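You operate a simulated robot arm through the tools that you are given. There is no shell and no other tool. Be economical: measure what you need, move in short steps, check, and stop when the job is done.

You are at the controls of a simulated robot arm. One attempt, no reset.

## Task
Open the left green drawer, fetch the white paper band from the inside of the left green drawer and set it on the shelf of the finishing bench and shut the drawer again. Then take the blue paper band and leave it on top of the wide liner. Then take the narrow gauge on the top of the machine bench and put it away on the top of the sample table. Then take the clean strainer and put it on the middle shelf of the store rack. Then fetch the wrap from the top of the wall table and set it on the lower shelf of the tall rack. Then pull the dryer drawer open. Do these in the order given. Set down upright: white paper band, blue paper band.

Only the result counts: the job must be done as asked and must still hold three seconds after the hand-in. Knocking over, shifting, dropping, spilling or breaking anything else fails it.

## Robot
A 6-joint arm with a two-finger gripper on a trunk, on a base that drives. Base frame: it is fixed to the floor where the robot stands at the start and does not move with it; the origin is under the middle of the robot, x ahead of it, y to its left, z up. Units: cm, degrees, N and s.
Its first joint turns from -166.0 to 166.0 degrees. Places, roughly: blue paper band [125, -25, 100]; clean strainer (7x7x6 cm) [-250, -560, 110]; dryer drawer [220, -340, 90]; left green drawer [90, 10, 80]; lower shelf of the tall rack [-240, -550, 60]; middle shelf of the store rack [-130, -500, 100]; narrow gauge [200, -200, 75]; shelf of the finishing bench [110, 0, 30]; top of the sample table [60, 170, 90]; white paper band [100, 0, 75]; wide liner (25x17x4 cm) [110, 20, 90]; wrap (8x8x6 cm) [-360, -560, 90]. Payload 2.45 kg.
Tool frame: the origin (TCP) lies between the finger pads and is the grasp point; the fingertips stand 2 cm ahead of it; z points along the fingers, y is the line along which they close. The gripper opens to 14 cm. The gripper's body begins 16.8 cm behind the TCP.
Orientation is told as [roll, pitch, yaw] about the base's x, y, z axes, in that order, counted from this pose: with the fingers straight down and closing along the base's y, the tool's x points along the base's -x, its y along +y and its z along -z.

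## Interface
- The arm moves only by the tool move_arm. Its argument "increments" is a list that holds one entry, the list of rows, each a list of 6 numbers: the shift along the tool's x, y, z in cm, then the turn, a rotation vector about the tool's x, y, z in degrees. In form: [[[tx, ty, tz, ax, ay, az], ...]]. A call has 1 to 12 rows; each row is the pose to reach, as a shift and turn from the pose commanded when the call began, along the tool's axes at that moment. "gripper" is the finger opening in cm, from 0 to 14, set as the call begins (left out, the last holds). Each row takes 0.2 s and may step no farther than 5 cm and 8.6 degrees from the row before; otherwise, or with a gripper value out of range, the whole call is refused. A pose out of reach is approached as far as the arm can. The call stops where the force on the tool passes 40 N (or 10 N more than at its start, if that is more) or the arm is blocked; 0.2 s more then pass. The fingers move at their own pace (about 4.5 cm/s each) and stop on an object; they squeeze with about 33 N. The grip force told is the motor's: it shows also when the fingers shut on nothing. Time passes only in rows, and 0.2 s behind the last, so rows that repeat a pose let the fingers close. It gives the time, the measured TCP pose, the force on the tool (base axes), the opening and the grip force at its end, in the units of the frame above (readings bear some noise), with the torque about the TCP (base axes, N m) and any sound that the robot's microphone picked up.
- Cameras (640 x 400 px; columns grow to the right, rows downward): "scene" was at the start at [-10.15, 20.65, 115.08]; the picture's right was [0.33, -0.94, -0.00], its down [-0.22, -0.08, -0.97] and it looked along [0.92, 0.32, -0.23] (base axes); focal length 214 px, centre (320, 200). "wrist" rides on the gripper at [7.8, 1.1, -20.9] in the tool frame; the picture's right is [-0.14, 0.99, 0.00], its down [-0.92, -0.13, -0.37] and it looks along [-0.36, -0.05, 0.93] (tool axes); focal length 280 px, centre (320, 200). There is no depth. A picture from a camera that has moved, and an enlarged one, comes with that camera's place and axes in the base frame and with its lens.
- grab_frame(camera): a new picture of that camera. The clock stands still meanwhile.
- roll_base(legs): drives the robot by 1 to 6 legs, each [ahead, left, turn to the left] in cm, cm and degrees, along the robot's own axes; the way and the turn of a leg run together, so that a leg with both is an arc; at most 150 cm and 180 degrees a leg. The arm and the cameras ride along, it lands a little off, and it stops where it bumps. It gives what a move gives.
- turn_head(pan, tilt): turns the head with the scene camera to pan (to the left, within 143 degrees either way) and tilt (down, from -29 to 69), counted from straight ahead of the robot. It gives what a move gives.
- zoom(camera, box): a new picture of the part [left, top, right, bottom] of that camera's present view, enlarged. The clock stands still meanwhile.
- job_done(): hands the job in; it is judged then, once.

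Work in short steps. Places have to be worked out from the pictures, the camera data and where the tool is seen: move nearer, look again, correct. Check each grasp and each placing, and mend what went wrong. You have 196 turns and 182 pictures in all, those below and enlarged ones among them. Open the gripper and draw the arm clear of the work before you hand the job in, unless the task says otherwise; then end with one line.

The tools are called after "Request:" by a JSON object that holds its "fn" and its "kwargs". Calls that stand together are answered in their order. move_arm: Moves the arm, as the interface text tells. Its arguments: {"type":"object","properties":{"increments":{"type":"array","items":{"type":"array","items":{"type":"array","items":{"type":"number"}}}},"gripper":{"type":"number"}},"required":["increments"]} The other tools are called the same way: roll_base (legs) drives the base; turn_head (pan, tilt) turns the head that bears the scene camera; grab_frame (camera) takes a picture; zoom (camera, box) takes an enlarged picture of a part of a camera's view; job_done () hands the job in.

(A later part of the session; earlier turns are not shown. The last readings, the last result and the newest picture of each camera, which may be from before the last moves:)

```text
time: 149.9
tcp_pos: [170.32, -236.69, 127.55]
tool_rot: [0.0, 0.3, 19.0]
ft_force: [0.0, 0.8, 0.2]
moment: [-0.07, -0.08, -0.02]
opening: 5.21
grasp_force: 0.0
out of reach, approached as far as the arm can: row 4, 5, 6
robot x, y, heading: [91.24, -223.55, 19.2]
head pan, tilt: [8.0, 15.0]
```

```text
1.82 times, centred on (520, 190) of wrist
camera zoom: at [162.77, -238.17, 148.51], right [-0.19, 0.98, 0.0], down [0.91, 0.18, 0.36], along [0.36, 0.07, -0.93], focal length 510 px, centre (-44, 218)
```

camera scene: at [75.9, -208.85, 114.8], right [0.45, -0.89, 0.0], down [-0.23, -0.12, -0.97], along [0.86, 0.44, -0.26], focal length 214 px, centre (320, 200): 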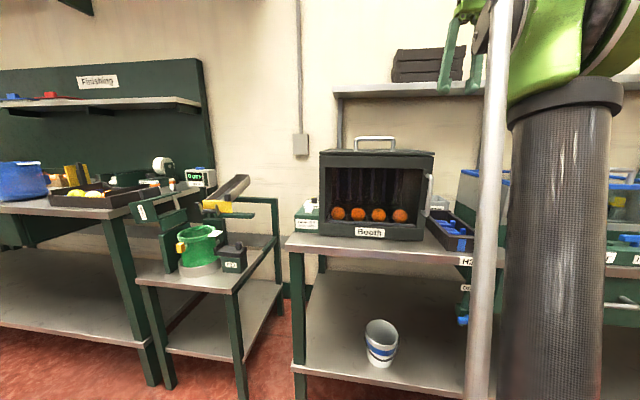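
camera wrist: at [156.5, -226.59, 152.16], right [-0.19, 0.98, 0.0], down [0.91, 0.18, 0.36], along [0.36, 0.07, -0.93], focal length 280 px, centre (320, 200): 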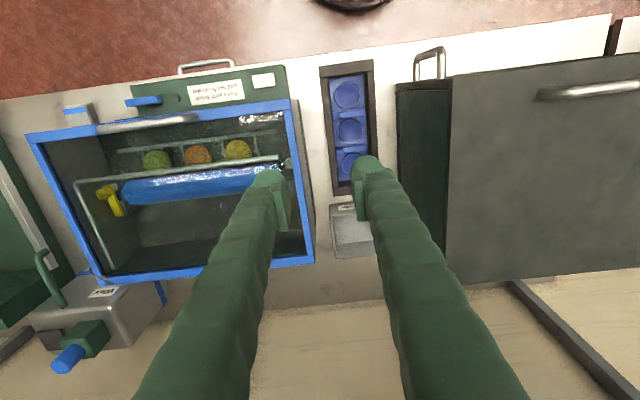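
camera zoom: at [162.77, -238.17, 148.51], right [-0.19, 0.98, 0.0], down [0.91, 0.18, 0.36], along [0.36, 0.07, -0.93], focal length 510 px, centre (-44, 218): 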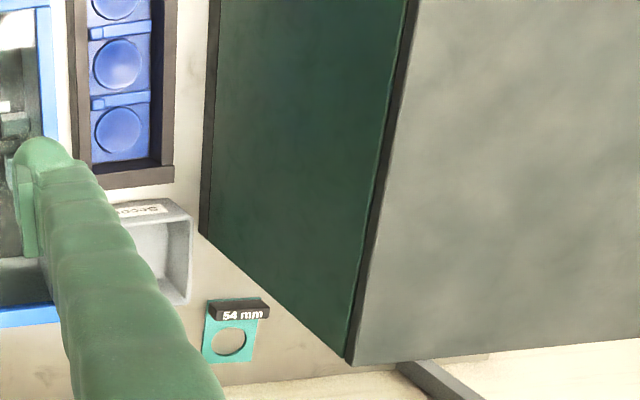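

The gauge (teal plate, "54 mm" block on top) lies behind the booth's right rear corner: block about n≈122, l −246…−238, top z≈85. I'll come down the gap between booth and tank with the tool leaning right 25°, closing along the bench normal. First retract and yaw the tool −88°.

Request:
{"fn": "move_arm", "kwargs": {"increments": [[[2, 4.2, 0, 0, 0, -8], [4, 8.4, 0, 0, 0, -16], [6, 12.6, 0, 0, 0, -24], [8, 16.8, 0, 0, 0, -32], [10, 21, 0, 0, 0, -40], [12, 25.2, 0, 0, 0, -48], [14, 29.4, 0, 0, 0, -56], [16, 33.6, 0, 0, 0, -64], [18, 37.8, 0, 0, 0, -72], [20, 42, 0, 0, 0, -80], [20, 46, 0, 0, 0, -88.5]]], "gripper": 6.5}}

Request:
{"fn": "move_arm", "kwargs": {"increments": [[[0, 0, 0, 0, -8.3, 0], [0, 0, 0, 0, -16.6, 0], [0, 0, 0, 0, -25, 0]]]}}

Request:
{"fn": "roll_base", "kwargs": {"legs": [[0, -24, 0]]}}

Request:
{"fn": "grab_frame", "kwargs": {"camera": "wrist"}}

```text
time: 152.3
tcp_pos: [136.72, -199.34, 128.09]
tool_rot: [0.3, -0.1, 107.5]
ft_force: [-0.3, -0.1, 0.4]
moment: [0.03, 0.02, -0.02]
opening: 6.51
grasp_force: 0.0
robot x, y, heading: [90.98, -223.48, 18.9]
head pan, tilt: [8.0, 15.0]
```

```text
time: 153.1
tcp_pos: [136.6, -199.46, 128.0]
tool_rot: [0.2, -25.1, 107.4]
ft_force: [0.3, -0.1, -0.8]
moment: [0.0, 0.01, -0.01]
opening: 6.5
grasp_force: 0.1
robot x, y, heading: [91.24, -223.75, 19.1]
head pan, tilt: [8.0, 15.0]
```

```text
time: 154.8
tcp_pos: [144.35, -221.67, 128.12]
tool_rot: [0.4, -25.0, 107.4]
ft_force: [-0.4, -0.3, -0.3]
moment: [0.01, 0.02, 0.0]
opening: 6.52
grasp_force: 0.0
robot x, y, heading: [99.12, -245.96, 19.0]
head pan, tilt: [8.0, 15.0]
```

```text
78 pictures are left
camera wrist: at [148.22, -237.21, 143.58], right [-0.98, -0.18, 0.06], down [-0.08, 0.69, 0.72], along [-0.17, 0.71, -0.69], focal length 280 px, centre (320, 200)
```

wrist: 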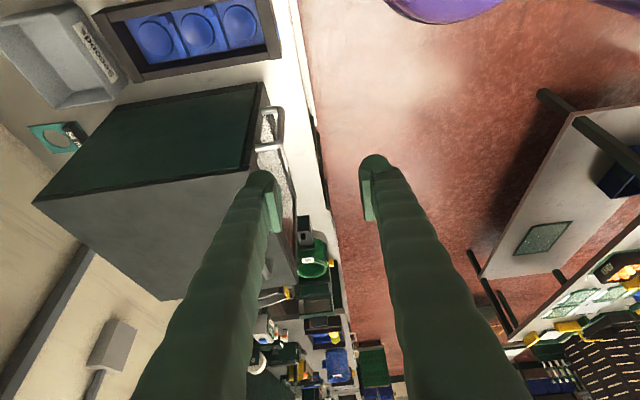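

The gauge is visible from here; zoom for its position.

Request:
{"fn": "zoom", "kwargs": {"camera": "wrist", "box": [10, 90, 130, 180]}}

```text
4.44 times, centred on (70, 135) of wrist
camera zoom: at [148.22, -237.21, 143.58], right [-0.98, -0.18, 0.06], down [-0.08, 0.69, 0.72], along [-0.17, 0.71, -0.69], focal length 1246 px, centre (1431, 489)
```

zoom: 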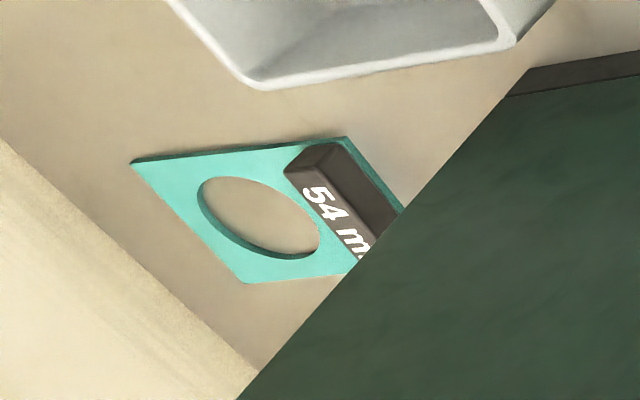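

Plate at n≈120–131, l≈−247…−239.5, z≈83.5; the block runs along its near edge at n≈121, top z≈85.3. I reduce the lean to 18°, shift left 10, and move the base right 10 and ahead 21.

Request:
{"fn": "move_arm", "kwargs": {"increments": [[[-4.5, 0, 2.1, 0, 3.5, 0], [-9, 0, 4.2, 0, 7, 0]]]}}

Request:
{"fn": "roll_base", "kwargs": {"legs": [[0, -10, 0], [21, 0, 0]]}}

Request:
{"fn": "grab_frame", "kwargs": {"camera": "wrist"}}

```text
time: 155.4
tcp_pos: [141.45, -212.36, 128.13]
tool_rot: [0.4, -17.9, 107.5]
ft_force: [-0.4, 0.2, 0.2]
moment: [0.03, -0.02, 0.0]
opening: 6.47
grasp_force: 0.0
robot x, y, heading: [99.32, -245.72, 18.8]
head pan, tilt: [8.0, 15.0]
```

```text
time: 157.8
tcp_pos: [164.11, -215.11, 128.09]
tool_rot: [0.3, -18.1, 107.4]
ft_force: [-0.9, -0.7, 0.1]
moment: [0.0, -0.01, -0.02]
opening: 6.49
grasp_force: 0.0
robot x, y, heading: [121.71, -248.7, 19.2]
head pan, tilt: [8.0, 15.0]
```

```text
76 pictures are left
camera wrist: at [167.4, -228.51, 145.48], right [-0.98, -0.17, 0.05], down [-0.1, 0.77, 0.64], along [-0.15, 0.62, -0.77], focal length 280 px, centre (320, 200)
```

wrist: 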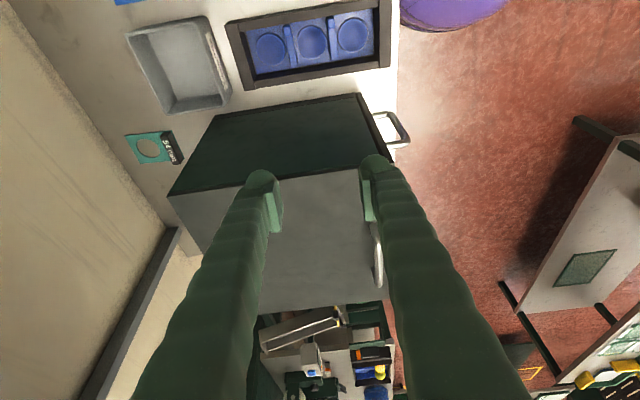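

I lower the hand into the gap to z≈95.

Request:
{"fn": "move_arm", "kwargs": {"increments": [[[1.3, 0, 4, 0, 0, 0], [2.6, 0, 8, 0, 0, 0], [3.9, 0, 12, 0, 0, 0], [5.2, 0, 16, 0, 0, 0], [6.5, 0, 20, 0, 0, 0], [7.8, 0, 24, 0, 0, 0], [9.1, 0, 28, 0, 0, 0], [10.2, 0, 31.4, 0, 0, 0]]]}}

Request:
{"fn": "grab_frame", "kwargs": {"camera": "wrist"}}

Request:
{"fn": "turn_head", "kwargs": {"pan": 20, "tilt": 5}}

Request:
{"fn": "grab_frame", "kwargs": {"camera": "scene"}}

```text
time: 159.6
tcp_pos: [164.09, -215.21, 94.98]
tool_rot: [0.3, -18.1, 107.4]
ft_force: [0.1, 0.2, 0.2]
moment: [-0.01, 0.01, 0.02]
opening: 6.52
grasp_force: 0.1
robot x, y, heading: [121.32, -248.28, 19.3]
head pan, tilt: [8.0, 15.0]
```

```text
75 pictures are left
camera wrist: at [167.28, -228.74, 112.49], right [-0.98, -0.17, 0.05], down [-0.1, 0.77, 0.64], along [-0.15, 0.62, -0.77], focal length 280 px, centre (320, 200)
```

wrist: 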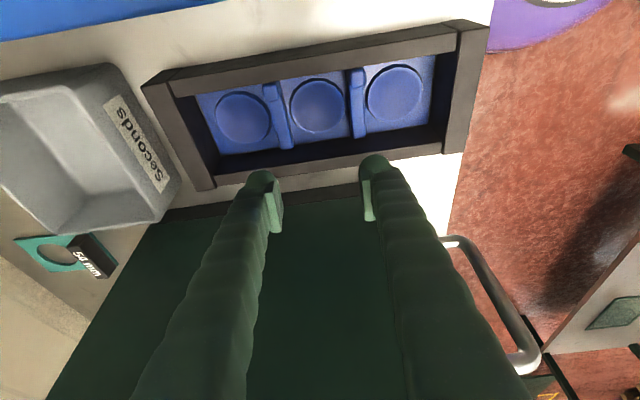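

```text
time: 160.3
tcp_pos: [164.01, -215.17, 95.31]
tool_rot: [0.3, -18.1, 107.4]
ft_force: [0.0, 0.3, 0.2]
moment: [-0.01, 0.01, 0.0]
opening: 6.49
grasp_force: 0.0
robot x, y, heading: [121.53, -248.75, 19.0]
head pan, tilt: [20.0, 5.0]
```

```text
74 pictures are left
camera scene: at [105.05, -232.32, 116.42], right [0.63, -0.78, 0.0], down [-0.07, -0.06, -1.0], along [0.77, 0.63, -0.09], focal length 214 px, centre (320, 200)
```

scene: 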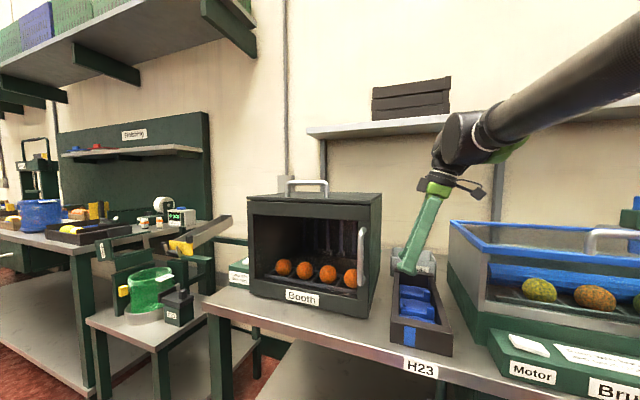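

The wrist top will stay a few cm under the wall shelf (front edge n≈120, z≈136). I advance over the "Seconds" bin to n≈112 at this height and look again.

Request:
{"fn": "move_arm", "kwargs": {"increments": [[[0, -4.5, 0, 0, 0, 0], [0, -9, 0, 0, 0, 0], [0, -13.5, 0, 0, 0, 0], [0, -18, 0, 0, 0, 0], [0, -22.5, 0, 0, 0, 0], [0, -27, 0, 0, 0, 0]]]}}

Request:
{"fn": "grab_frame", "kwargs": {"camera": "wrist"}}

Request:
{"fn": "grab_frame", "kwargs": {"camera": "scene"}}

```text
time: 161.7
tcp_pos: [189.75, -207.01, 94.85]
tool_rot: [0.3, -18.1, 107.4]
ft_force: [0.1, 0.8, -0.4]
moment: [0.02, -0.1, -0.03]
opening: 6.48
grasp_force: 0.1
robot x, y, heading: [121.68, -248.21, 18.9]
head pan, tilt: [20.0, 5.0]
```

```text
73 pictures are left
camera wrist: at [193.06, -220.54, 112.18], right [-0.98, -0.17, 0.05], down [-0.1, 0.77, 0.64], along [-0.15, 0.62, -0.77], focal length 280 px, centre (320, 200)
```

wrist: 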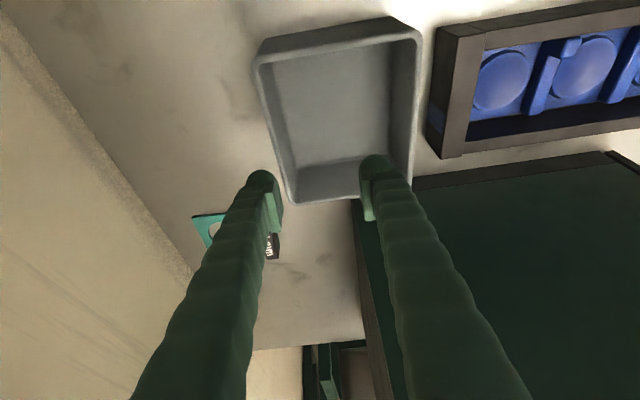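

```text
72 pictures are left
camera scene: at [105.02, -232.32, 116.42], right [0.63, -0.78, 0.0], down [-0.07, -0.06, -1.0], along [0.77, 0.63, -0.09], focal length 214 px, centre (320, 200)
```

scene: 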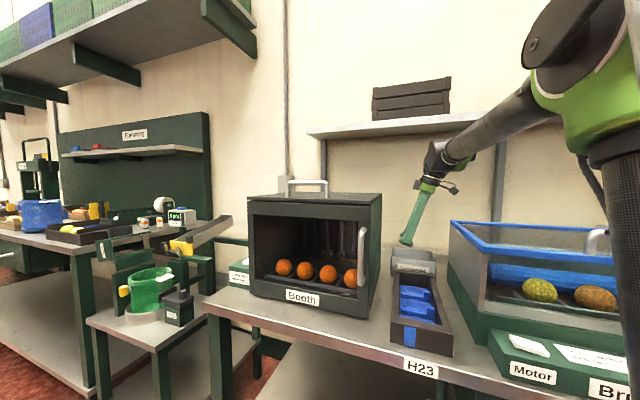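

I advance 9 cm more and move left 11 cm to hover near the block's right end.

Request:
{"fn": "move_arm", "kwargs": {"increments": [[[0, -4.5, 0, 0, 0, 0], [0, -9, 0, 0, 0, 0], [-4, -9, 1.3, 0, 0, 0], [-8, -9, 2.6, 0, 0, 0], [-10.5, -9, 3.4, 0, 0, 0]]]}}

Request:
{"fn": "grab_frame", "kwargs": {"camera": "wrist"}}

```text
time: 162.9
tcp_pos: [194.81, -193.51, 95.01]
tool_rot: [0.3, -18.1, 107.3]
ft_force: [1.0, -0.6, 0.0]
moment: [0.02, -0.01, -0.01]
opening: 6.48
grasp_force: 0.1
robot x, y, heading: [121.68, -248.51, 19.1]
head pan, tilt: [20.0, 5.0]
```

```text
71 pictures are left
camera wrist: at [198.16, -207.13, 112.29], right [-0.98, -0.17, 0.05], down [-0.1, 0.77, 0.64], along [-0.15, 0.62, -0.77], focal length 280 px, centre (320, 200)
```

wrist: 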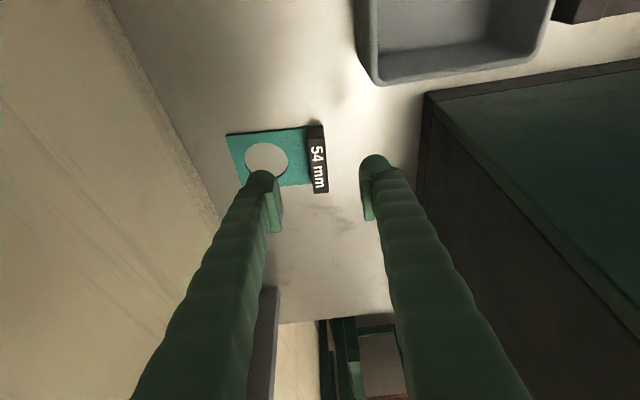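

The block sits well between the fingers, turned about −6°. I align yaw, move left 3.2 cm, and descend most of the way.

Request:
{"fn": "move_arm", "kwargs": {"increments": [[[-3, -0.2, 1, 1.85, 0, 5.7], [-2, -0.2, 4, 1.85, 0, 5.7], [-1.2, -0.2, 6.7, 1.85, 0, 5.7]]]}}

Request:
{"fn": "grab_frame", "kwargs": {"camera": "wrist"}}

```text
time: 163.7
tcp_pos: [193.88, -190.6, 88.87]
tool_rot: [0.3, -18.0, 101.5]
ft_force: [-1.1, -0.2, -0.1]
moment: [-0.04, -0.01, -0.02]
opening: 6.51
grasp_force: 0.0
robot x, y, heading: [121.44, -248.91, 18.8]
head pan, tilt: [20.0, 5.0]
```

```text
70 pictures are left
camera wrist: at [195.79, -204.32, 106.26], right [-1.0, -0.07, 0.05], down [-0.02, 0.77, 0.63], along [-0.08, 0.63, -0.77], focal length 280 px, centre (320, 200)
```

wrist: 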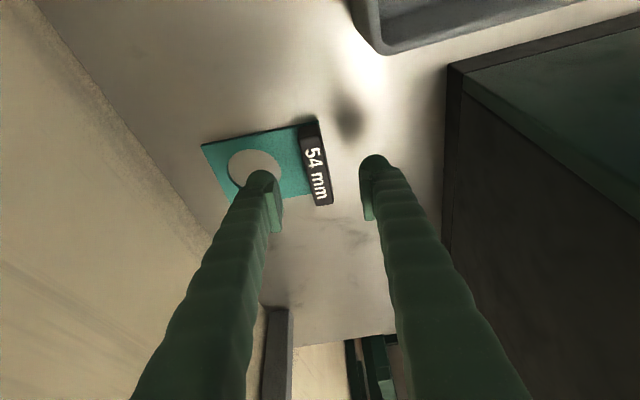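

By calculation the block axis matches the tool now and it is centred. I descend in small steps to z≈86.3.

Request:
{"fn": "move_arm", "kwargs": {"increments": [[[0.2, 0, 0.6, 0, 0, 0], [0.4, 0, 1.2, 0, 0, 0], [0.6, 0, 1.8, 0, 0, 0], [0.8, 0, 2.4, 0, 0, 0]]]}}

Request:
{"fn": "zoom", "kwargs": {"camera": "wrist", "box": [190, 90, 410, 260]}}

```text
time: 164.7
tcp_pos: [194.09, -190.51, 86.41]
tool_rot: [0.3, -18.1, 101.5]
ft_force: [-0.3, -0.7, -0.5]
moment: [0.01, -0.04, 0.02]
opening: 6.5
grasp_force: 0.0
robot x, y, heading: [121.43, -248.57, 19.1]
head pan, tilt: [20.0, 5.0]
```

```text
2.35 times, centred on (300, 175) of wrist
camera zoom: at [195.93, -204.29, 103.78], right [-1.0, -0.07, 0.05], down [-0.02, 0.77, 0.63], along [-0.08, 0.63, -0.77], focal length 660 px, centre (367, 259)
```

zoom: 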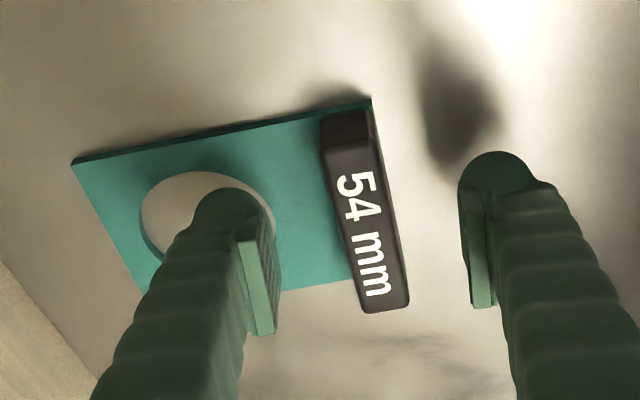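

Aligned with the pads. I lower further in small steps until near contact.

Request:
{"fn": "move_arm", "kwargs": {"increments": [[[0.12, 0, 0.38, 0, 0, 0], [0.25, 0, 0.76, 0, 0, 0], [0.37, 0, 1.14, 0, 0, 0], [0.5, 0, 1.52, 0, 0, 0]]]}}

Request:
{"fn": "zoom", "kwargs": {"camera": "wrist", "box": [190, 90, 410, 260]}}

```text
time: 165.7
tcp_pos: [194.13, -190.42, 84.72]
tool_rot: [0.3, -18.0, 101.4]
ft_force: [-0.5, -0.1, 0.2]
moment: [-0.02, -0.03, -0.03]
opening: 6.51
grasp_force: 0.1
robot x, y, heading: [121.59, -248.42, 19.1]
head pan, tilt: [20.0, 5.0]
```

```text
2.35 times, centred on (300, 175) of wrist
camera zoom: at [195.98, -204.27, 102.13], right [-1.0, -0.07, 0.05], down [-0.02, 0.77, 0.63], along [-0.08, 0.63, -0.77], focal length 660 px, centre (367, 259)
```

zoom: 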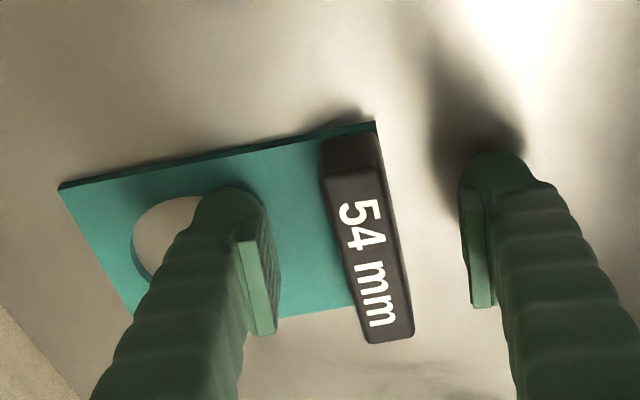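

Still no contact, so the bench is a bit lower than estimated. I lower another 1.4 cm.

Request:
{"fn": "move_arm", "kwargs": {"increments": [[[0.05, 0, 0.4, 0, 0, 0], [0.1, 0, 0.8, 0, 0, 0], [0.15, 0, 1.2, 0, 0, 0], [0.2, 0, 1.5, 0, 0, 0]]]}}

Request:
{"fn": "zoom", "kwargs": {"camera": "wrist", "box": [190, 90, 410, 260]}}

```text
time: 166.3
tcp_pos: [194.06, -190.52, 84.53]
tool_rot: [0.3, -18.2, 101.4]
ft_force: [0.0, -2.0, 26.9]
moment: [-0.03, -1.19, -0.11]
opening: 6.67
grasp_force: 0.8
robot x, y, heading: [121.4, -248.42, 19.0]
head pan, tilt: [20.0, 5.0]
stopped in row 2: the force on the tool passed its limit at 49 N (the readings are from after the stop); the commanded pose is now the measured one
```

```text
2.35 times, centred on (300, 175) of wrist
camera zoom: at [195.88, -204.33, 101.99], right [-1.0, -0.07, 0.05], down [-0.02, 0.77, 0.64], along [-0.08, 0.63, -0.77], focal length 660 px, centre (367, 259)
```

zoom: 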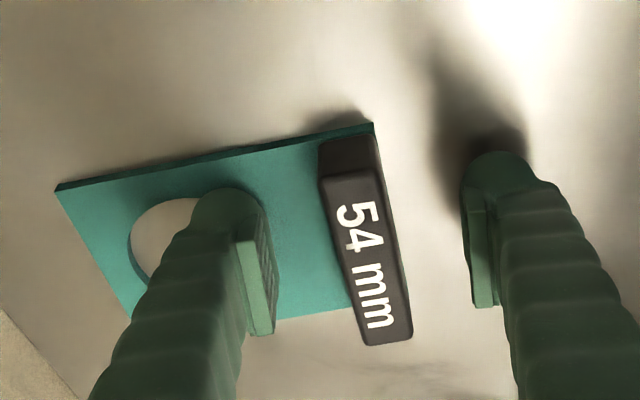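

The far finger touched the plate (top ≈82). I raise 0.4 cm and close on the block.

Request:
{"fn": "move_arm", "kwargs": {"increments": [[[-0.12, 0, -0.38, 0, 0, 0], [-0.12, 0, -0.38, 0, 0, 0]]]}}

Request:
{"fn": "move_arm", "kwargs": {"increments": [[[0, 0, 0, 0, 0, 0], [0, 0, 0, 0, 0, 0], [0, 0, 0, 0, 0, 0], [0, 0, 0, 0, 0, 0]]], "gripper": 0}}

Request:
{"fn": "zoom", "kwargs": {"camera": "wrist", "box": [190, 90, 410, 260]}}

```text
time: 166.9
tcp_pos: [193.98, -190.54, 84.76]
tool_rot: [0.2, -18.1, 101.5]
ft_force: [0.6, 0.0, -0.6]
moment: [0.02, 0.05, 0.04]
opening: 6.49
grasp_force: 0.0
robot x, y, heading: [121.44, -248.64, 18.9]
head pan, tilt: [20.0, 5.0]
```

```text
time: 167.9
tcp_pos: [194.11, -190.41, 84.8]
tool_rot: [0.4, -18.1, 101.5]
ft_force: [-0.8, 0.0, 0.4]
moment: [0.01, -0.07, 0.0]
opening: 1.85
grasp_force: 32.4
robot x, y, heading: [121.36, -248.81, 18.8]
head pan, tilt: [20.0, 5.0]
```

```text
2.35 times, centred on (300, 175) of wrist
camera zoom: at [195.97, -204.24, 102.21], right [-1.0, -0.07, 0.05], down [-0.02, 0.77, 0.64], along [-0.08, 0.63, -0.77], focal length 660 px, centre (367, 259)
```

zoom: 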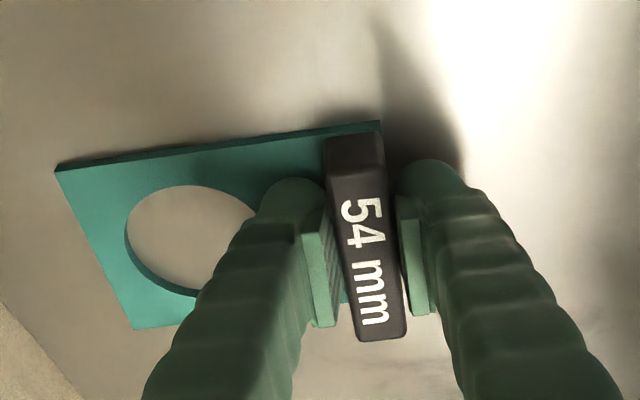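

Held (1.85 cm). I lift 9.5 cm and check.

Request:
{"fn": "move_arm", "kwargs": {"increments": [[[-0.6, 0, -1.9, 0, 0, 0], [-1.5, 0, -4.7, 0, 0, 0], [-2.4, 0, -7.5, 0, 0, 0], [-2.9, 0, -9, 0, 0, 0]]]}}

Request:
{"fn": "grab_frame", "kwargs": {"camera": "wrist"}}

```text
time: 168.9
tcp_pos: [194.21, -190.52, 94.15]
tool_rot: [0.3, -18.1, 101.3]
ft_force: [0.1, -0.7, -1.0]
moment: [0.02, -0.01, 0.01]
opening: 1.88
grasp_force: 33.1
robot x, y, heading: [121.89, -248.57, 19.0]
head pan, tilt: [20.0, 5.0]
```

```text
65 pictures are left
camera wrist: at [196.05, -204.3, 111.64], right [-1.0, -0.07, 0.05], down [-0.02, 0.77, 0.64], along [-0.08, 0.63, -0.77], focal length 280 px, centre (320, 200)
```

wrist: 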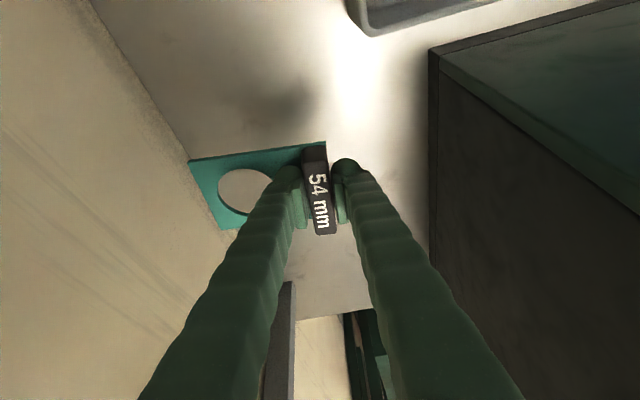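

I retrace: right 13.5 cm, then back out of the gap, compensating for the yaw.

Request:
{"fn": "move_arm", "kwargs": {"increments": [[[4.3, 0, -1.4, 0, 0, 0], [8.6, 0, -2.8, 0, 0, 0], [12.9, 0, -4.2, 0, 0, 0], [13.4, 4.5, -4.4, 0, 0, 0], [14, 9, -4.6, 0, 0, 0], [14.6, 13.5, -4.8, 0, 0, 0], [15.2, 18, -5, 0, 0, 0], [15.8, 22.5, -5.2, 0, 0, 0], [16.4, 27, -5.4, 0, 0, 0], [17, 31.5, -5.6, 0, 0, 0], [17.5, 36, -5.7, 0, 0, 0]]]}}

Request:
{"fn": "grab_frame", "kwargs": {"camera": "wrist"}}

```text
time: 171.3
tcp_pos: [162.55, -215.47, 94.39]
tool_rot: [0.3, -18.1, 101.4]
ft_force: [1.2, 0.7, -0.6]
moment: [0.02, 0.02, 0.0]
opening: 1.83
grasp_force: 32.5
robot x, y, heading: [121.53, -248.59, 19.0]
head pan, tilt: [20.0, 5.0]
```

```text
64 pictures are left
camera wrist: at [164.4, -229.25, 111.72], right [-1.0, -0.07, 0.05], down [-0.02, 0.77, 0.64], along [-0.08, 0.63, -0.77], focal length 280 px, centre (320, 200)
```

wrist: 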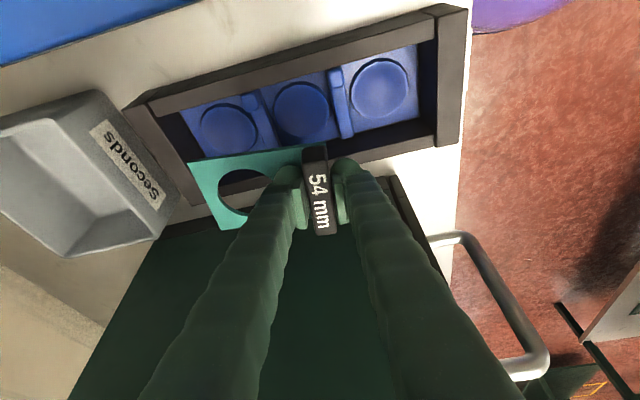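

Clear of the gap with the gauge level. I raise 30 cm, back away from the bench and drive left along the aisle toward the sample table.

Request:
{"fn": "move_arm", "kwargs": {"increments": [[[-1.5, 0, -4.5, 0, 0, 0], [-3, 0, -9, 0, 0, 0], [-4.5, 0, -13.5, 0, 0, 0], [-6, 0, -18, 0, 0, 0], [-7.5, 0, -22.5, 0, 0, 0], [-9, 0, -27, 0, 0, 0]]]}}

Request:
{"fn": "roll_base", "kwargs": {"legs": [[-45, 0, 0], [0, 140, 0], [0, 135, 0], [0, 130, 0]]}}

Request:
{"fn": "turn_head", "kwargs": {"pan": 5, "tilt": 18}}

Request:
{"fn": "grab_frame", "kwargs": {"camera": "scene"}}

Request:
{"fn": "grab_frame", "kwargs": {"camera": "wrist"}}

```text
time: 172.7
tcp_pos: [162.67, -215.47, 122.75]
tool_rot: [0.3, -18.1, 101.5]
ft_force: [0.1, -0.2, -0.1]
moment: [0.01, -0.01, 0.03]
opening: 1.86
grasp_force: 33.1
robot x, y, heading: [121.44, -248.41, 19.1]
head pan, tilt: [20.0, 5.0]
```

```text
time: 194.3
tcp_pos: [-6.5, 152.96, 122.54]
tool_rot: [0.3, -18.1, 101.3]
ft_force: [0.2, -0.2, 0.0]
moment: [0.01, 0.04, -0.05]
opening: 1.84
grasp_force: 33.4
robot x, y, heading: [-47.57, 119.7, 19.1]
head pan, tilt: [20.0, 5.0]
```

```text
time: 195.1
tcp_pos: [-6.52, 153.0, 122.73]
tool_rot: [0.2, -18.1, 101.2]
ft_force: [0.3, -0.9, -0.7]
moment: [0.0, 0.0, -0.01]
opening: 1.82
grasp_force: 32.8
robot x, y, heading: [-47.73, 120.04, 18.6]
head pan, tilt: [5.0, 18.0]
```

```text
63 pictures are left
camera scene: at [-62.83, 134.29, 114.32], right [0.41, -0.91, 0.0], down [-0.28, -0.13, -0.95], along [0.87, 0.39, -0.31], focal length 214 px, centre (320, 200)
```

scene: 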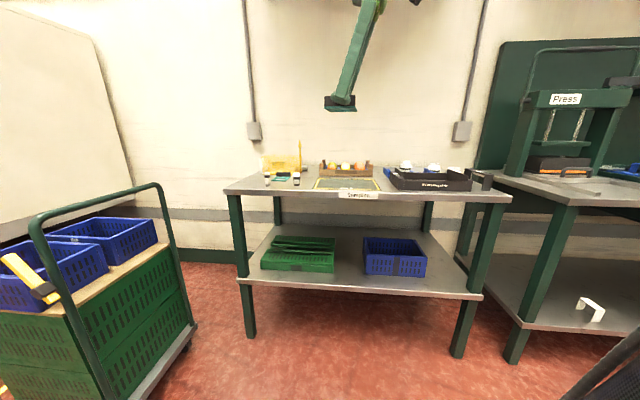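

```text
62 pictures are left
camera wrist: at [-4.72, 139.2, 140.05], right [-1.0, -0.07, 0.05], down [-0.02, 0.77, 0.64], along [-0.08, 0.63, -0.77], focal length 280 px, centre (320, 200)
```

wrist: 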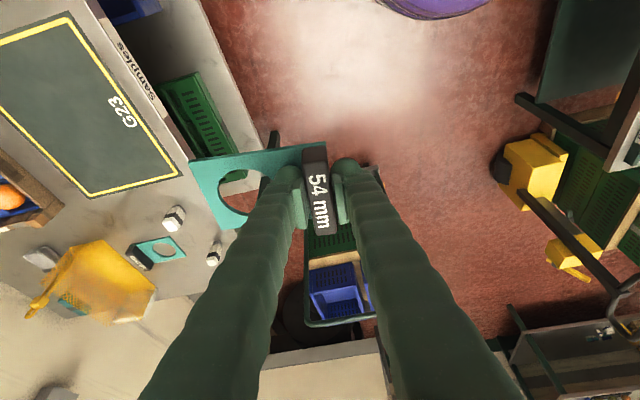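

The sample table's front-left area (l 160–200, n 77–92) is free. I drive left 29 and ahead 17 to bring the gauge in front of it.

Request:
{"fn": "roll_base", "kwargs": {"legs": [[0, 29, 0], [17, 0, 0]]}}

Request:
{"fn": "grab_frame", "kwargs": {"camera": "wrist"}}

Request:
{"fn": "grab_frame", "kwargs": {"camera": "scene"}}

```text
time: 198.2
tcp_pos: [0.41, 185.7, 122.71]
tool_rot: [0.3, -18.1, 101.4]
ft_force: [0.0, 0.2, -0.2]
moment: [-0.02, -0.01, 0.0]
opening: 1.86
grasp_force: 32.5
robot x, y, heading: [-40.95, 152.32, 18.9]
head pan, tilt: [5.0, 18.0]
```

```text
61 pictures are left
camera wrist: at [2.28, 171.82, 140.05], right [-1.0, -0.07, 0.05], down [-0.02, 0.77, 0.64], along [-0.08, 0.63, -0.77], focal length 280 px, centre (320, 200)
```

wrist: 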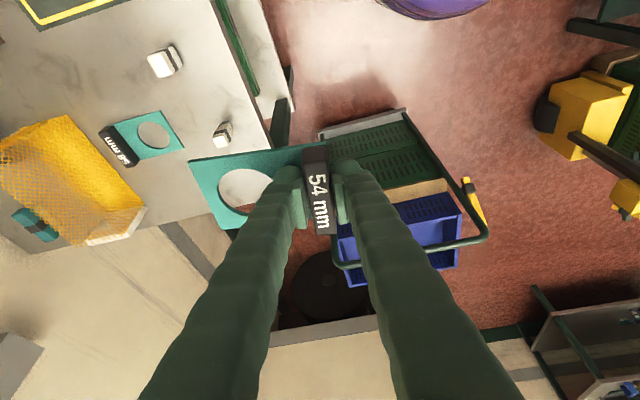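

```text
60 pictures are left
camera scene: at [-55.83, 166.9, 114.31], right [0.41, -0.91, 0.0], down [-0.28, -0.13, -0.95], along [0.87, 0.39, -0.31], focal length 214 px, centre (320, 200)
```

scene: 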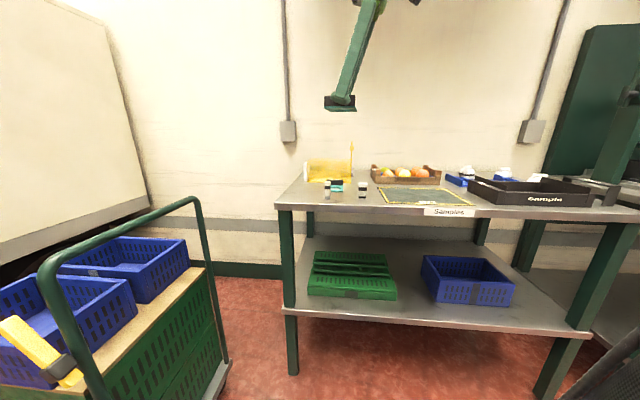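

A similar "58 mm" gauge and two vials stand there; the free patch is between the mat and that gauge, about l 160–173, n 86–100. I move toward it, aligning the plate with the table, and look.

Request:
{"fn": "move_arm", "kwargs": {"increments": [[[1.9, -3.5, 1.1, -0.4, 0, -1.2], [3.7, -7.1, 2.3, -0.8, 0, -2.4], [5.6, -10.6, 3.4, -1.2, 0, -3.6], [7.5, -14.1, 4.6, -1.5, 0, -4.7], [9.3, -17.7, 5.8, -1.9, 0, -5.9], [11.2, -21.2, 6.9, -2.3, 0, -7.1]]]}}

Request:
{"fn": "grab_frame", "kwargs": {"camera": "wrist"}}

```text
time: 199.6
tcp_pos: [22.74, 181.15, 112.63]
tool_rot: [0.2, -18.1, 108.8]
ft_force: [-1.2, 0.3, -0.4]
moment: [-0.02, -0.08, -0.01]
opening: 1.83
grasp_force: 33.1
robot x, y, heading: [-40.51, 152.62, 18.8]
head pan, tilt: [5.0, 18.0]
```

```text
59 pictures are left
camera wrist: at [26.39, 167.69, 129.93], right [-0.98, -0.2, 0.05], down [-0.12, 0.76, 0.64], along [-0.16, 0.62, -0.77], focal length 280 px, centre (320, 200)
```

wrist: 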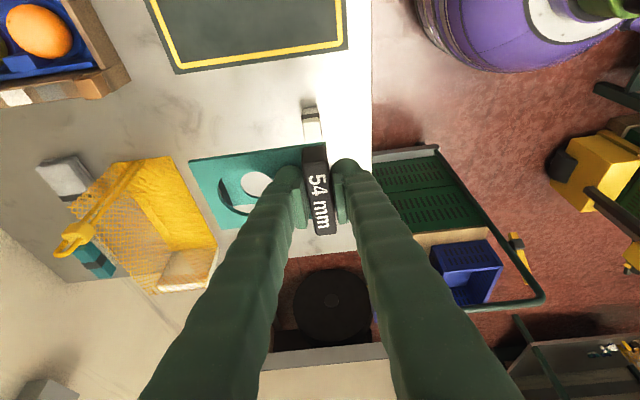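

Patch confirmed (mat edge l≈159, vial at l≈169 n≈81, bin beyond n≈103). I move forward 9.3 and down 17.

Request:
{"fn": "move_arm", "kwargs": {"increments": [[[0, -4.6, 0, 0, 0, 0], [0, -9.3, 0, 0, 0, 0], [1.4, -9.3, 4.2, 0, 0, 0], [2.8, -9.3, 8.4, 0, 0, 0], [4.2, -9.3, 12.6, 0, 0, 0], [5.3, -9.3, 16.2, 0, 0, 0]]]}}

Request:
{"fn": "grab_frame", "kwargs": {"camera": "wrist"}}

Request:
{"fn": "zoom", "kwargs": {"camera": "scene", "box": [260, 110, 480, 240]}}

```text
time: 201.0
tcp_pos: [31.73, 184.73, 95.4]
tool_rot: [0.2, -18.1, 108.7]
ft_force: [-0.1, 0.6, -0.1]
moment: [-0.01, 0.0, 0.03]
opening: 1.84
grasp_force: 32.9
robot x, y, heading: [-40.96, 152.91, 18.9]
head pan, tilt: [5.0, 18.0]
```

```text
58 pictures are left
camera wrist: at [35.28, 171.19, 112.83], right [-0.98, -0.2, 0.05], down [-0.12, 0.76, 0.64], along [-0.16, 0.62, -0.77], focal length 280 px, centre (320, 200)
```

wrist: 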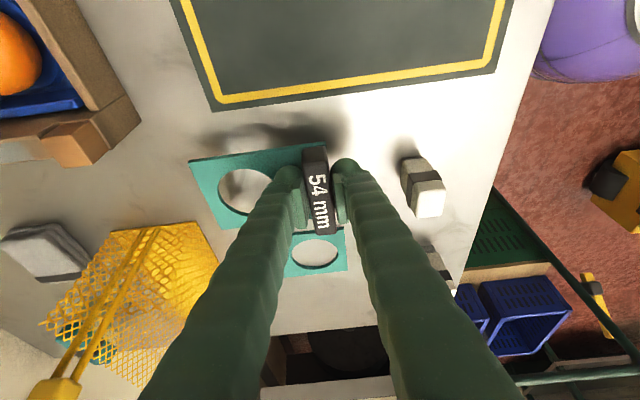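

```text
2.91 times, centred on (370, 175) of scene
camera zoom: at [-55.82, 166.9, 114.32], right [0.41, -0.91, 0.0], down [-0.28, -0.13, -0.95], along [0.87, 0.39, -0.31], focal length 624 px, centre (174, 273)
```

zoom: 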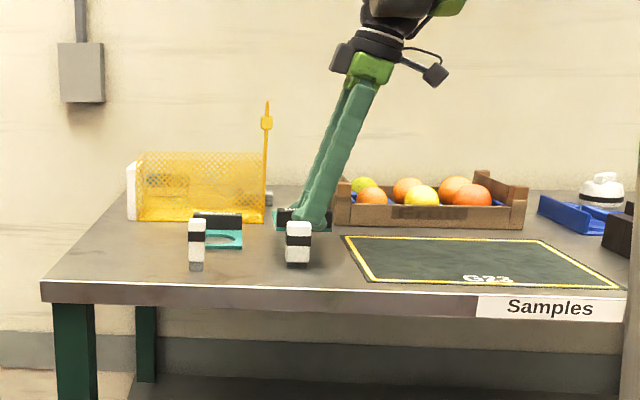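

Clearances: ≈2.4 cm to the mat, ≈4.7 cm to the 58 mm gauge. I lower slowly to contact.

Request:
{"fn": "move_arm", "kwargs": {"increments": [[[0.2, 0, 0.6, 0, 0, 0], [0.4, 0, 1.2, 0, 0, 0], [0.6, 0, 1.9, 0, 0, 0], [0.8, 0, 2.5, 0, 0, 0]]]}}

Request:
{"fn": "move_arm", "kwargs": {"increments": [[[0.1, 0, 0.3, 0, 0, 0], [0.2, 0, 0.6, 0, 0, 0], [0.3, 0, 0.9, 0, 0, 0], [0.4, 0, 1.2, 0, 0, 0], [0.5, 0, 1.5, 0, 0, 0], [0.6, 0, 1.8, 0, 0, 0], [0.7, 0, 2.1, 0, 0, 0]]]}}

```text
time: 202.0
tcp_pos: [31.53, 184.49, 92.82]
tool_rot: [0.2, -18.1, 108.8]
ft_force: [-0.1, -0.4, 0.7]
moment: [0.01, -0.08, 0.01]
opening: 1.83
grasp_force: 33.2
robot x, y, heading: [-40.65, 152.29, 19.0]
head pan, tilt: [5.0, 18.0]
```

```text
time: 202.5
tcp_pos: [31.42, 184.57, 92.72]
tool_rot: [0.2, -18.1, 108.8]
ft_force: [-3.2, -2.1, 18.8]
moment: [-0.1, -0.08, 0.06]
opening: 1.85
grasp_force: 33.8
robot x, y, heading: [-40.63, 152.87, 18.8]
head pan, tilt: [5.0, 18.0]
stopped in row 2: the force on the tool passed its limit at 47 N (the readings are from after the stop); the commanded pose is now the measured one
```

Contact. I open slightly (to 3.6 cm), then rise along the tool axis.

Request:
{"fn": "move_arm", "kwargs": {"increments": [[[0, 0, 0, 0, 0, 0], [0, 0, 0, 0, 0, 0], [0, 0, 0, 0, 0, 0]]], "gripper": 3.8}}

Request:
{"fn": "move_arm", "kwargs": {"increments": [[[0, 0, -2, 0, 0, 0], [0, 0, -5, 0, 0, 0], [0, 0, -9, 0, 0, 0], [0, 0, -13, 0, 0, 0], [0, 0, -17, 0, 0, 0], [0, 0, -21, 0, 0, 0]]]}}

Request:
{"fn": "grab_frame", "kwargs": {"camera": "wrist"}}

Request:
{"fn": "zoom", "kwargs": {"camera": "scene", "box": [260, 110, 480, 240]}}

```text
time: 203.3
tcp_pos: [31.45, 184.5, 92.78]
tool_rot: [0.1, -18.3, 108.8]
ft_force: [-6.1, -1.2, 23.5]
moment: [0.03, -0.49, -0.04]
opening: 3.39
grasp_force: 0.1
robot x, y, heading: [-40.54, 152.79, 18.7]
head pan, tilt: [5.0, 18.0]
```

```text
time: 204.7
tcp_pos: [33.67, 178.35, 112.39]
tool_rot: [0.3, -18.3, 108.7]
ft_force: [0.5, 0.7, -1.0]
moment: [0.0, 0.01, -0.03]
opening: 3.78
grasp_force: 0.1
robot x, y, heading: [-40.68, 152.66, 19.1]
head pan, tilt: [5.0, 18.0]
```

```text
56 pictures are left
camera wrist: at [37.36, 164.89, 129.84], right [-0.98, -0.2, 0.05], down [-0.12, 0.76, 0.64], along [-0.16, 0.62, -0.77], focal length 280 px, centre (320, 200)
```

wrist: 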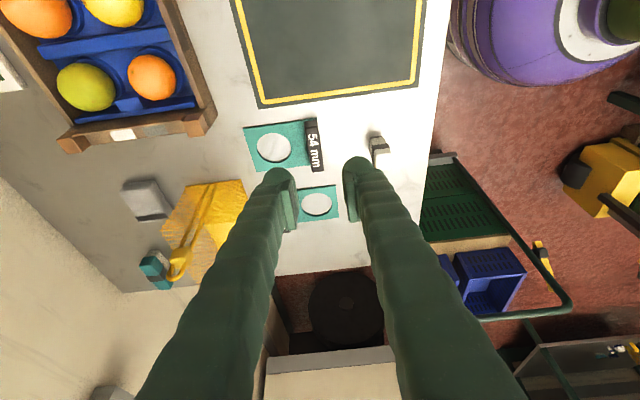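

```text
2.91 times, centred on (370, 175) of scene
camera zoom: at [-55.82, 166.91, 114.32], right [0.41, -0.91, 0.0], down [-0.28, -0.13, -0.95], along [0.87, 0.39, -0.31], focal length 624 px, centre (174, 273)
```

zoom: 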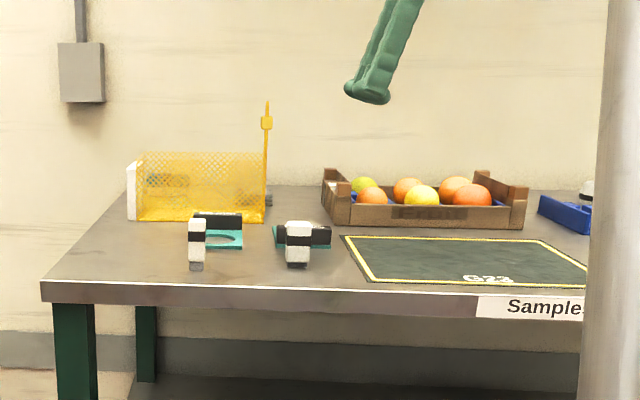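

The gauge lies flat on the sample table. Next, the strainer. I retract and raise the arm with the tool vertical, back off, and drive right along the aisle.

Request:
{"fn": "move_arm", "kwargs": {"increments": [[[-0.6, 2, -3, 0, 2, 0], [-1.2, 5, -5.5, 0, 5, 0], [-1.8, 9, -8, 0, 8, 0], [-2.4, 13.5, -9.5, 0, 11, 0], [-3, 18, -11, 0, 14, 0], [-3.6, 22.5, -12, 0, 16, 0], [-4, 27, -12.4, 0, 18, 0], [-4, 31, -12.4, 0, 18, 0]]]}}

Request:
{"fn": "roll_base", "kwargs": {"legs": [[-8, 0, 0], [0, -140, 0], [0, -140, 0], [0, -90, 0]]}}

Request:
{"fn": "turn_head", "kwargs": {"pan": -110, "tilt": 15}}

Request:
{"fn": "grab_frame", "kwargs": {"camera": "scene"}}

```text
time: 206.5
tcp_pos: [4.4, 168.14, 125.66]
tool_rot: [0.3, -0.3, 108.8]
ft_force: [0.7, 0.4, 0.0]
moment: [-0.07, 0.13, 0.02]
opening: 3.78
grasp_force: 0.0
robot x, y, heading: [-40.57, 152.67, 18.8]
head pan, tilt: [5.0, 18.0]
```

```text
time: 225.1
tcp_pos: [119.93, -181.8, 125.68]
tool_rot: [0.1, -0.3, 110.8]
ft_force: [0.7, 0.4, -0.1]
moment: [-0.02, 0.02, -0.02]
opening: 3.8
grasp_force: 0.1
robot x, y, heading: [75.17, -198.75, 21.0]
head pan, tilt: [5.0, 18.0]
```

```text
time: 227.0
tcp_pos: [119.97, -181.83, 125.62]
tool_rot: [0.2, -0.1, 110.8]
ft_force: [-0.6, 0.4, -0.3]
moment: [0.0, 0.0, 0.01]
opening: 3.78
grasp_force: 0.1
robot x, y, heading: [75.43, -199.3, 20.4]
head pan, tilt: [-110.0, 15.0]
```

```text
54 pictures are left
camera scene: at [51.62, -198.51, 114.8], right [-1.0, -0.02, 0.0], down [0.0, 0.26, -0.97], along [0.01, -0.97, -0.26], focal length 214 px, centre (320, 200)
```

scene: 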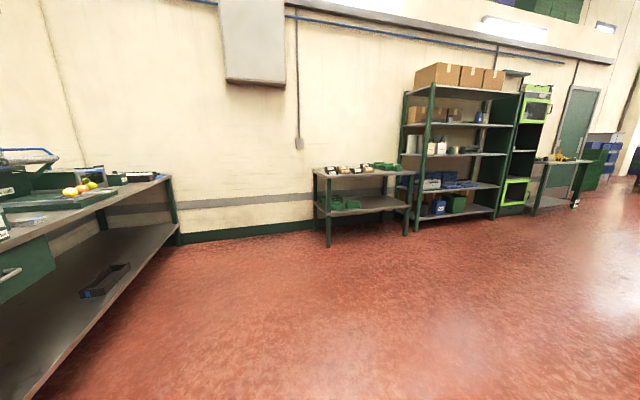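

I zoom on the racks.

Request:
{"fn": "zoom", "kwargs": {"camera": "scene", "box": [300, 50, 620, 250]}}

```text
2.00 times, centred on (460, 150) of scene
camera zoom: at [51.62, -198.51, 114.8], right [-1.0, -0.02, 0.0], down [0.0, 0.26, -0.97], along [0.01, -0.97, -0.26], focal length 429 px, centre (40, 300)
```

zoom: 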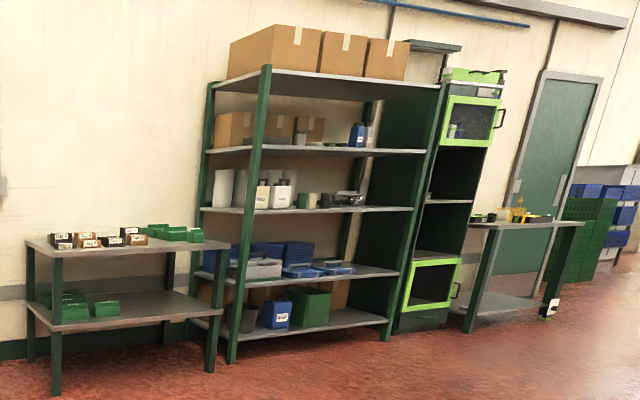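

The racks stand along the side wall, facing my aisle's end: store rack n −220…−364, front l≈−418; tall rack about n −405; wall table about n −520. I turn right 91° to face them and drive over.

Request:
{"fn": "roll_base", "kwargs": {"legs": [[0, 0, -91.4], [65, 0, 0], [0, -140, 0], [0, -140, 0], [0, -128, 0]]}}

Request:
{"fn": "turn_head", "kwargs": {"pan": 5, "tilt": 8}}

Request:
{"fn": "grab_frame", "kwargs": {"camera": "scene"}}

```text
time: 252.3
tcp_pos: [-245.84, -443.68, 125.69]
tool_rot: [0.2, -0.2, 20.6]
ft_force: [-0.1, 0.3, 0.4]
moment: [-0.01, 0.04, -0.01]
opening: 3.79
grasp_force: 0.0
robot x, y, heading: [-262.51, -399.24, -69.4]
head pan, tilt: [-110.0, 15.0]
stopped in leg 5: the robot was blocked; the commanded pose is now the measured one
```

```text
time: 254.2
tcp_pos: [-245.79, -443.71, 125.78]
tool_rot: [0.3, -0.2, 20.5]
ft_force: [0.6, -0.4, 0.9]
moment: [-0.04, 0.01, -0.01]
opening: 3.78
grasp_force: 0.0
robot x, y, heading: [-262.34, -399.04, -69.0]
head pan, tilt: [5.0, 8.0]
```

```text
52 pictures are left
camera scene: at [-249.0, -383.45, 115.94], right [-0.9, -0.43, 0.0], down [-0.06, 0.13, -0.99], along [0.43, -0.89, -0.14], focal length 214 px, centre (320, 200)
```

scene: 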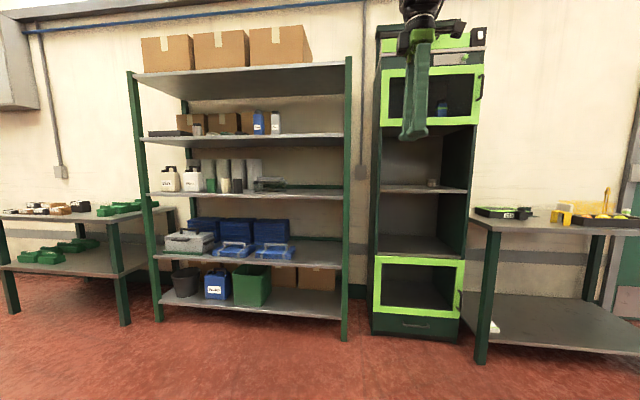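

I zoom on the tall rack and wall table, and check what blocked me on the right.

Request:
{"fn": "zoom", "kwargs": {"camera": "scene", "box": [360, 20, 640, 350]}}

Request:
{"fn": "turn_head", "kwargs": {"pan": -90, "tilt": 35}}

Request:
{"fn": "grab_frame", "kwargs": {"camera": "scene"}}

```text
1.21 times, centred on (500, 185) of scene
camera zoom: at [-249.0, -383.45, 115.94], right [-0.9, -0.43, 0.0], down [-0.06, 0.13, -0.99], along [0.43, -0.89, -0.14], focal length 260 px, centre (102, 218)
```

zoom: 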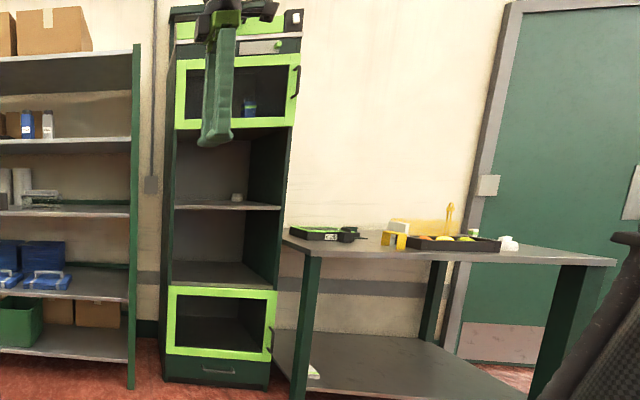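

```text
time: 255.9
tcp_pos: [-245.78, -443.69, 125.69]
tool_rot: [0.2, -0.3, 20.6]
ft_force: [0.1, 0.1, -0.4]
moment: [0.02, 0.01, -0.01]
opening: 3.8
grasp_force: 0.1
robot x, y, heading: [-262.3, -399.53, -69.2]
head pan, tilt: [-90.0, 35.0]
```

```text
50 pictures are left
camera scene: at [-261.25, -378.23, 111.61], right [-0.35, 0.93, 0.0], down [0.54, 0.2, -0.82], along [-0.77, -0.29, -0.57], focal length 214 px, centre (320, 200)
```

scene: 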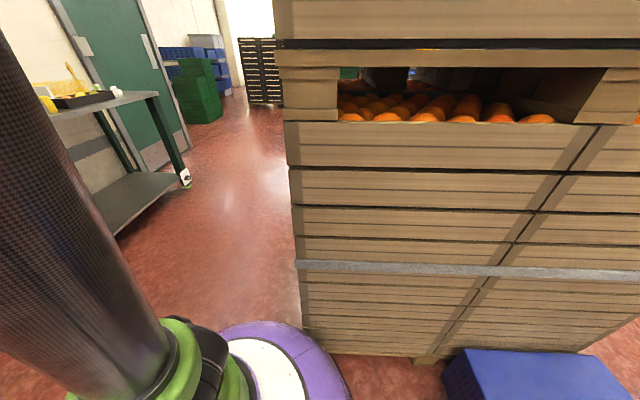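

The pallet stack is right behind me on that side; going forward first clears it. The strainer is the small white item on the tall rack's z≈103 shelf, about 22 cm deep at n≈−421. I drive forward 47, right 43, and square the heading.

Request:
{"fn": "roll_base", "kwargs": {"legs": [[47, 0, 0], [0, -43, -1.8]]}}

Request:
{"fn": "turn_head", "kwargs": {"pan": 12, "tilt": 5}}

Request:
{"fn": "grab_frame", "kwargs": {"camera": "scene"}}

```text
time: 260.9
tcp_pos: [-271.84, -501.73, 125.64]
tool_rot: [0.2, -0.3, 18.8]
ft_force: [-0.4, 0.4, 0.8]
moment: [0.02, 0.0, 0.01]
opening: 3.78
grasp_force: 0.0
robot x, y, heading: [-287.62, -456.35, -71.0]
head pan, tilt: [-90.0, 35.0]
```

```text
time: 262.7
tcp_pos: [-271.83, -501.53, 125.72]
tool_rot: [0.2, -0.2, 18.8]
ft_force: [-0.7, -0.6, -0.2]
moment: [0.01, -0.01, -0.01]
opening: 3.78
grasp_force: 0.0
robot x, y, heading: [-287.41, -456.29, -71.0]
head pan, tilt: [12.0, 5.0]
```

```text
49 pictures are left
camera scene: at [-272.13, -440.68, 116.42], right [-0.86, -0.51, 0.0], down [-0.04, 0.07, -1.0], along [0.51, -0.85, -0.09], focal length 214 px, centre (320, 200)
```

scene: 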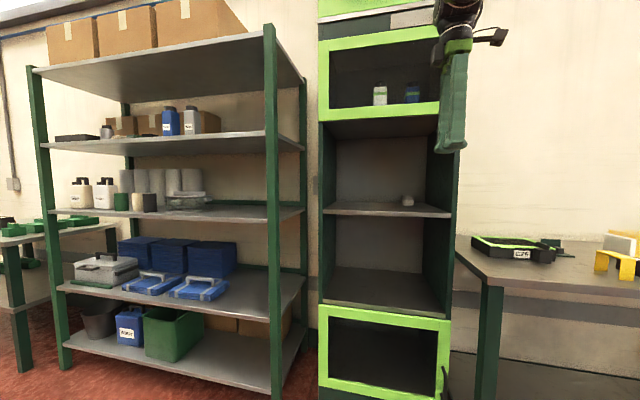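

I zoom on the strainer to see its shape.

Request:
{"fn": "zoom", "kwargs": {"camera": "scene", "box": [360, 160, 460, 230]}}

```text
5.71 times, centred on (410, 195) of scene
camera zoom: at [-272.13, -440.68, 116.42], right [-0.86, -0.51, 0.0], down [-0.04, 0.07, -1.0], along [0.51, -0.85, -0.09], focal length 1226 px, centre (-194, 229)
```

zoom: 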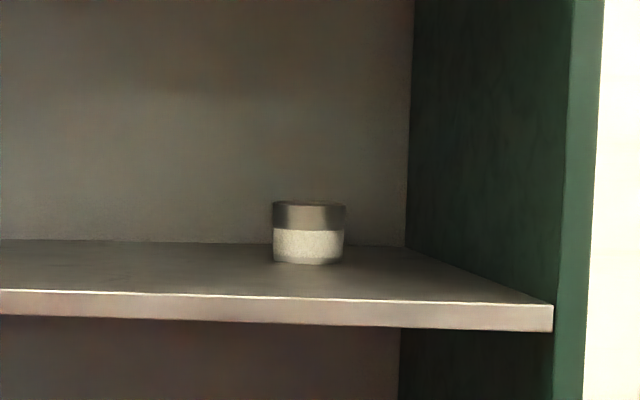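

The strainer is a 7 cm cup, z 103–108.7. I rotate the tool to its neutral yaw, extending a little and lowering to z≈107, before pitching it forward.

Request:
{"fn": "move_arm", "kwargs": {"increments": [[[0, -1.7, 1.7, 0, 0, 8.2], [0, -3.4, 3.4, 0, 0, 16.4], [0, -5.1, 5.1, 0, 0, 24.6], [0, -6.8, 6.8, 0, 0, 32.8], [0, -8.5, 8.5, 0, 0, 41], [0, -10.2, 10.2, 0, 0, 49.2], [0, -11.9, 11.9, 0, 0, 57.4], [0, -13.6, 13.6, 0, 0, 65.6], [0, -15.3, 15.3, 0, 0, 73.8], [0, -17, 17, 0, 0, 82], [0, -18, 19, 0, 0, 90]]], "gripper": 11}}

Request:
{"fn": "move_arm", "kwargs": {"increments": [[[0, 0, 0, 0, -8, 0], [0, 0, 0, 0, -16, 0], [0, 0, 0, 0, -24, 0], [0, 0, 0, 0, -32, 0], [0, 0, 0, 0, -40, 0], [0, 0, 0, 0, -48, 0], [0, 0, 0, 0, -56, 0], [0, 0, 0, 0, -65, 0]]]}}

```text
time: 265.1
tcp_pos: [-265.85, -518.61, 106.67]
tool_rot: [0.1, 0.2, -71.4]
ft_force: [-0.1, -0.4, 0.5]
moment: [-0.05, -0.02, 0.02]
opening: 10.98
grasp_force: 0.0
robot x, y, heading: [-287.15, -457.01, -71.1]
head pan, tilt: [12.0, 5.0]
```

```text
refused: row 8 steps farther than a row can; nothing moved
```

Yaw done. I redo the pitch with smaller steps.

Request:
{"fn": "move_arm", "kwargs": {"increments": [[[0, 0, 0, 0, -8.2, 0], [0, 0, 0, 0, -16.4, 0], [0, 0, 0, 0, -24.6, 0], [0, 0, 0, 0, -32.8, 0], [0, 0, 0, 0, -41, 0], [0, 0, 0, 0, -49.2, 0], [0, 0, 0, 0, -57.4, 0], [0, 0, 0, 0, -65, 0]]]}}

Request:
{"fn": "grab_frame", "kwargs": {"camera": "wrist"}}

```text
time: 266.9
tcp_pos: [-265.97, -518.55, 106.52]
tool_rot: [0.5, -64.8, -71.6]
ft_force: [0.8, 0.1, -0.4]
moment: [0.02, 0.0, 0.0]
opening: 11.0
grasp_force: 0.2
robot x, y, heading: [-287.18, -456.96, -70.8]
head pan, tilt: [12.0, 5.0]
```

```text
47 pictures are left
camera wrist: at [-272.02, -497.09, 108.36], right [0.96, 0.26, 0.13], down [-0.11, -0.1, 0.99], along [0.27, -0.96, -0.06], focal length 280 px, centre (320, 200)
```

wrist: 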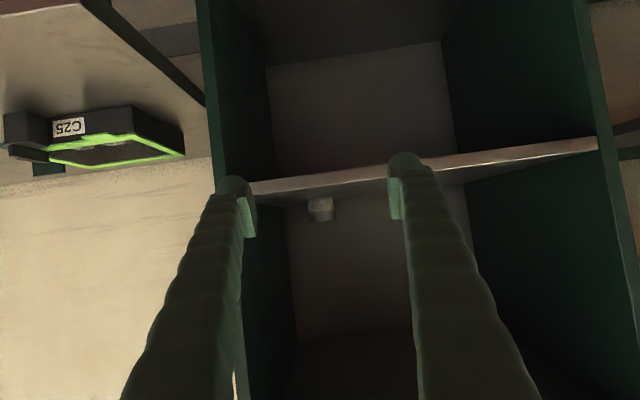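

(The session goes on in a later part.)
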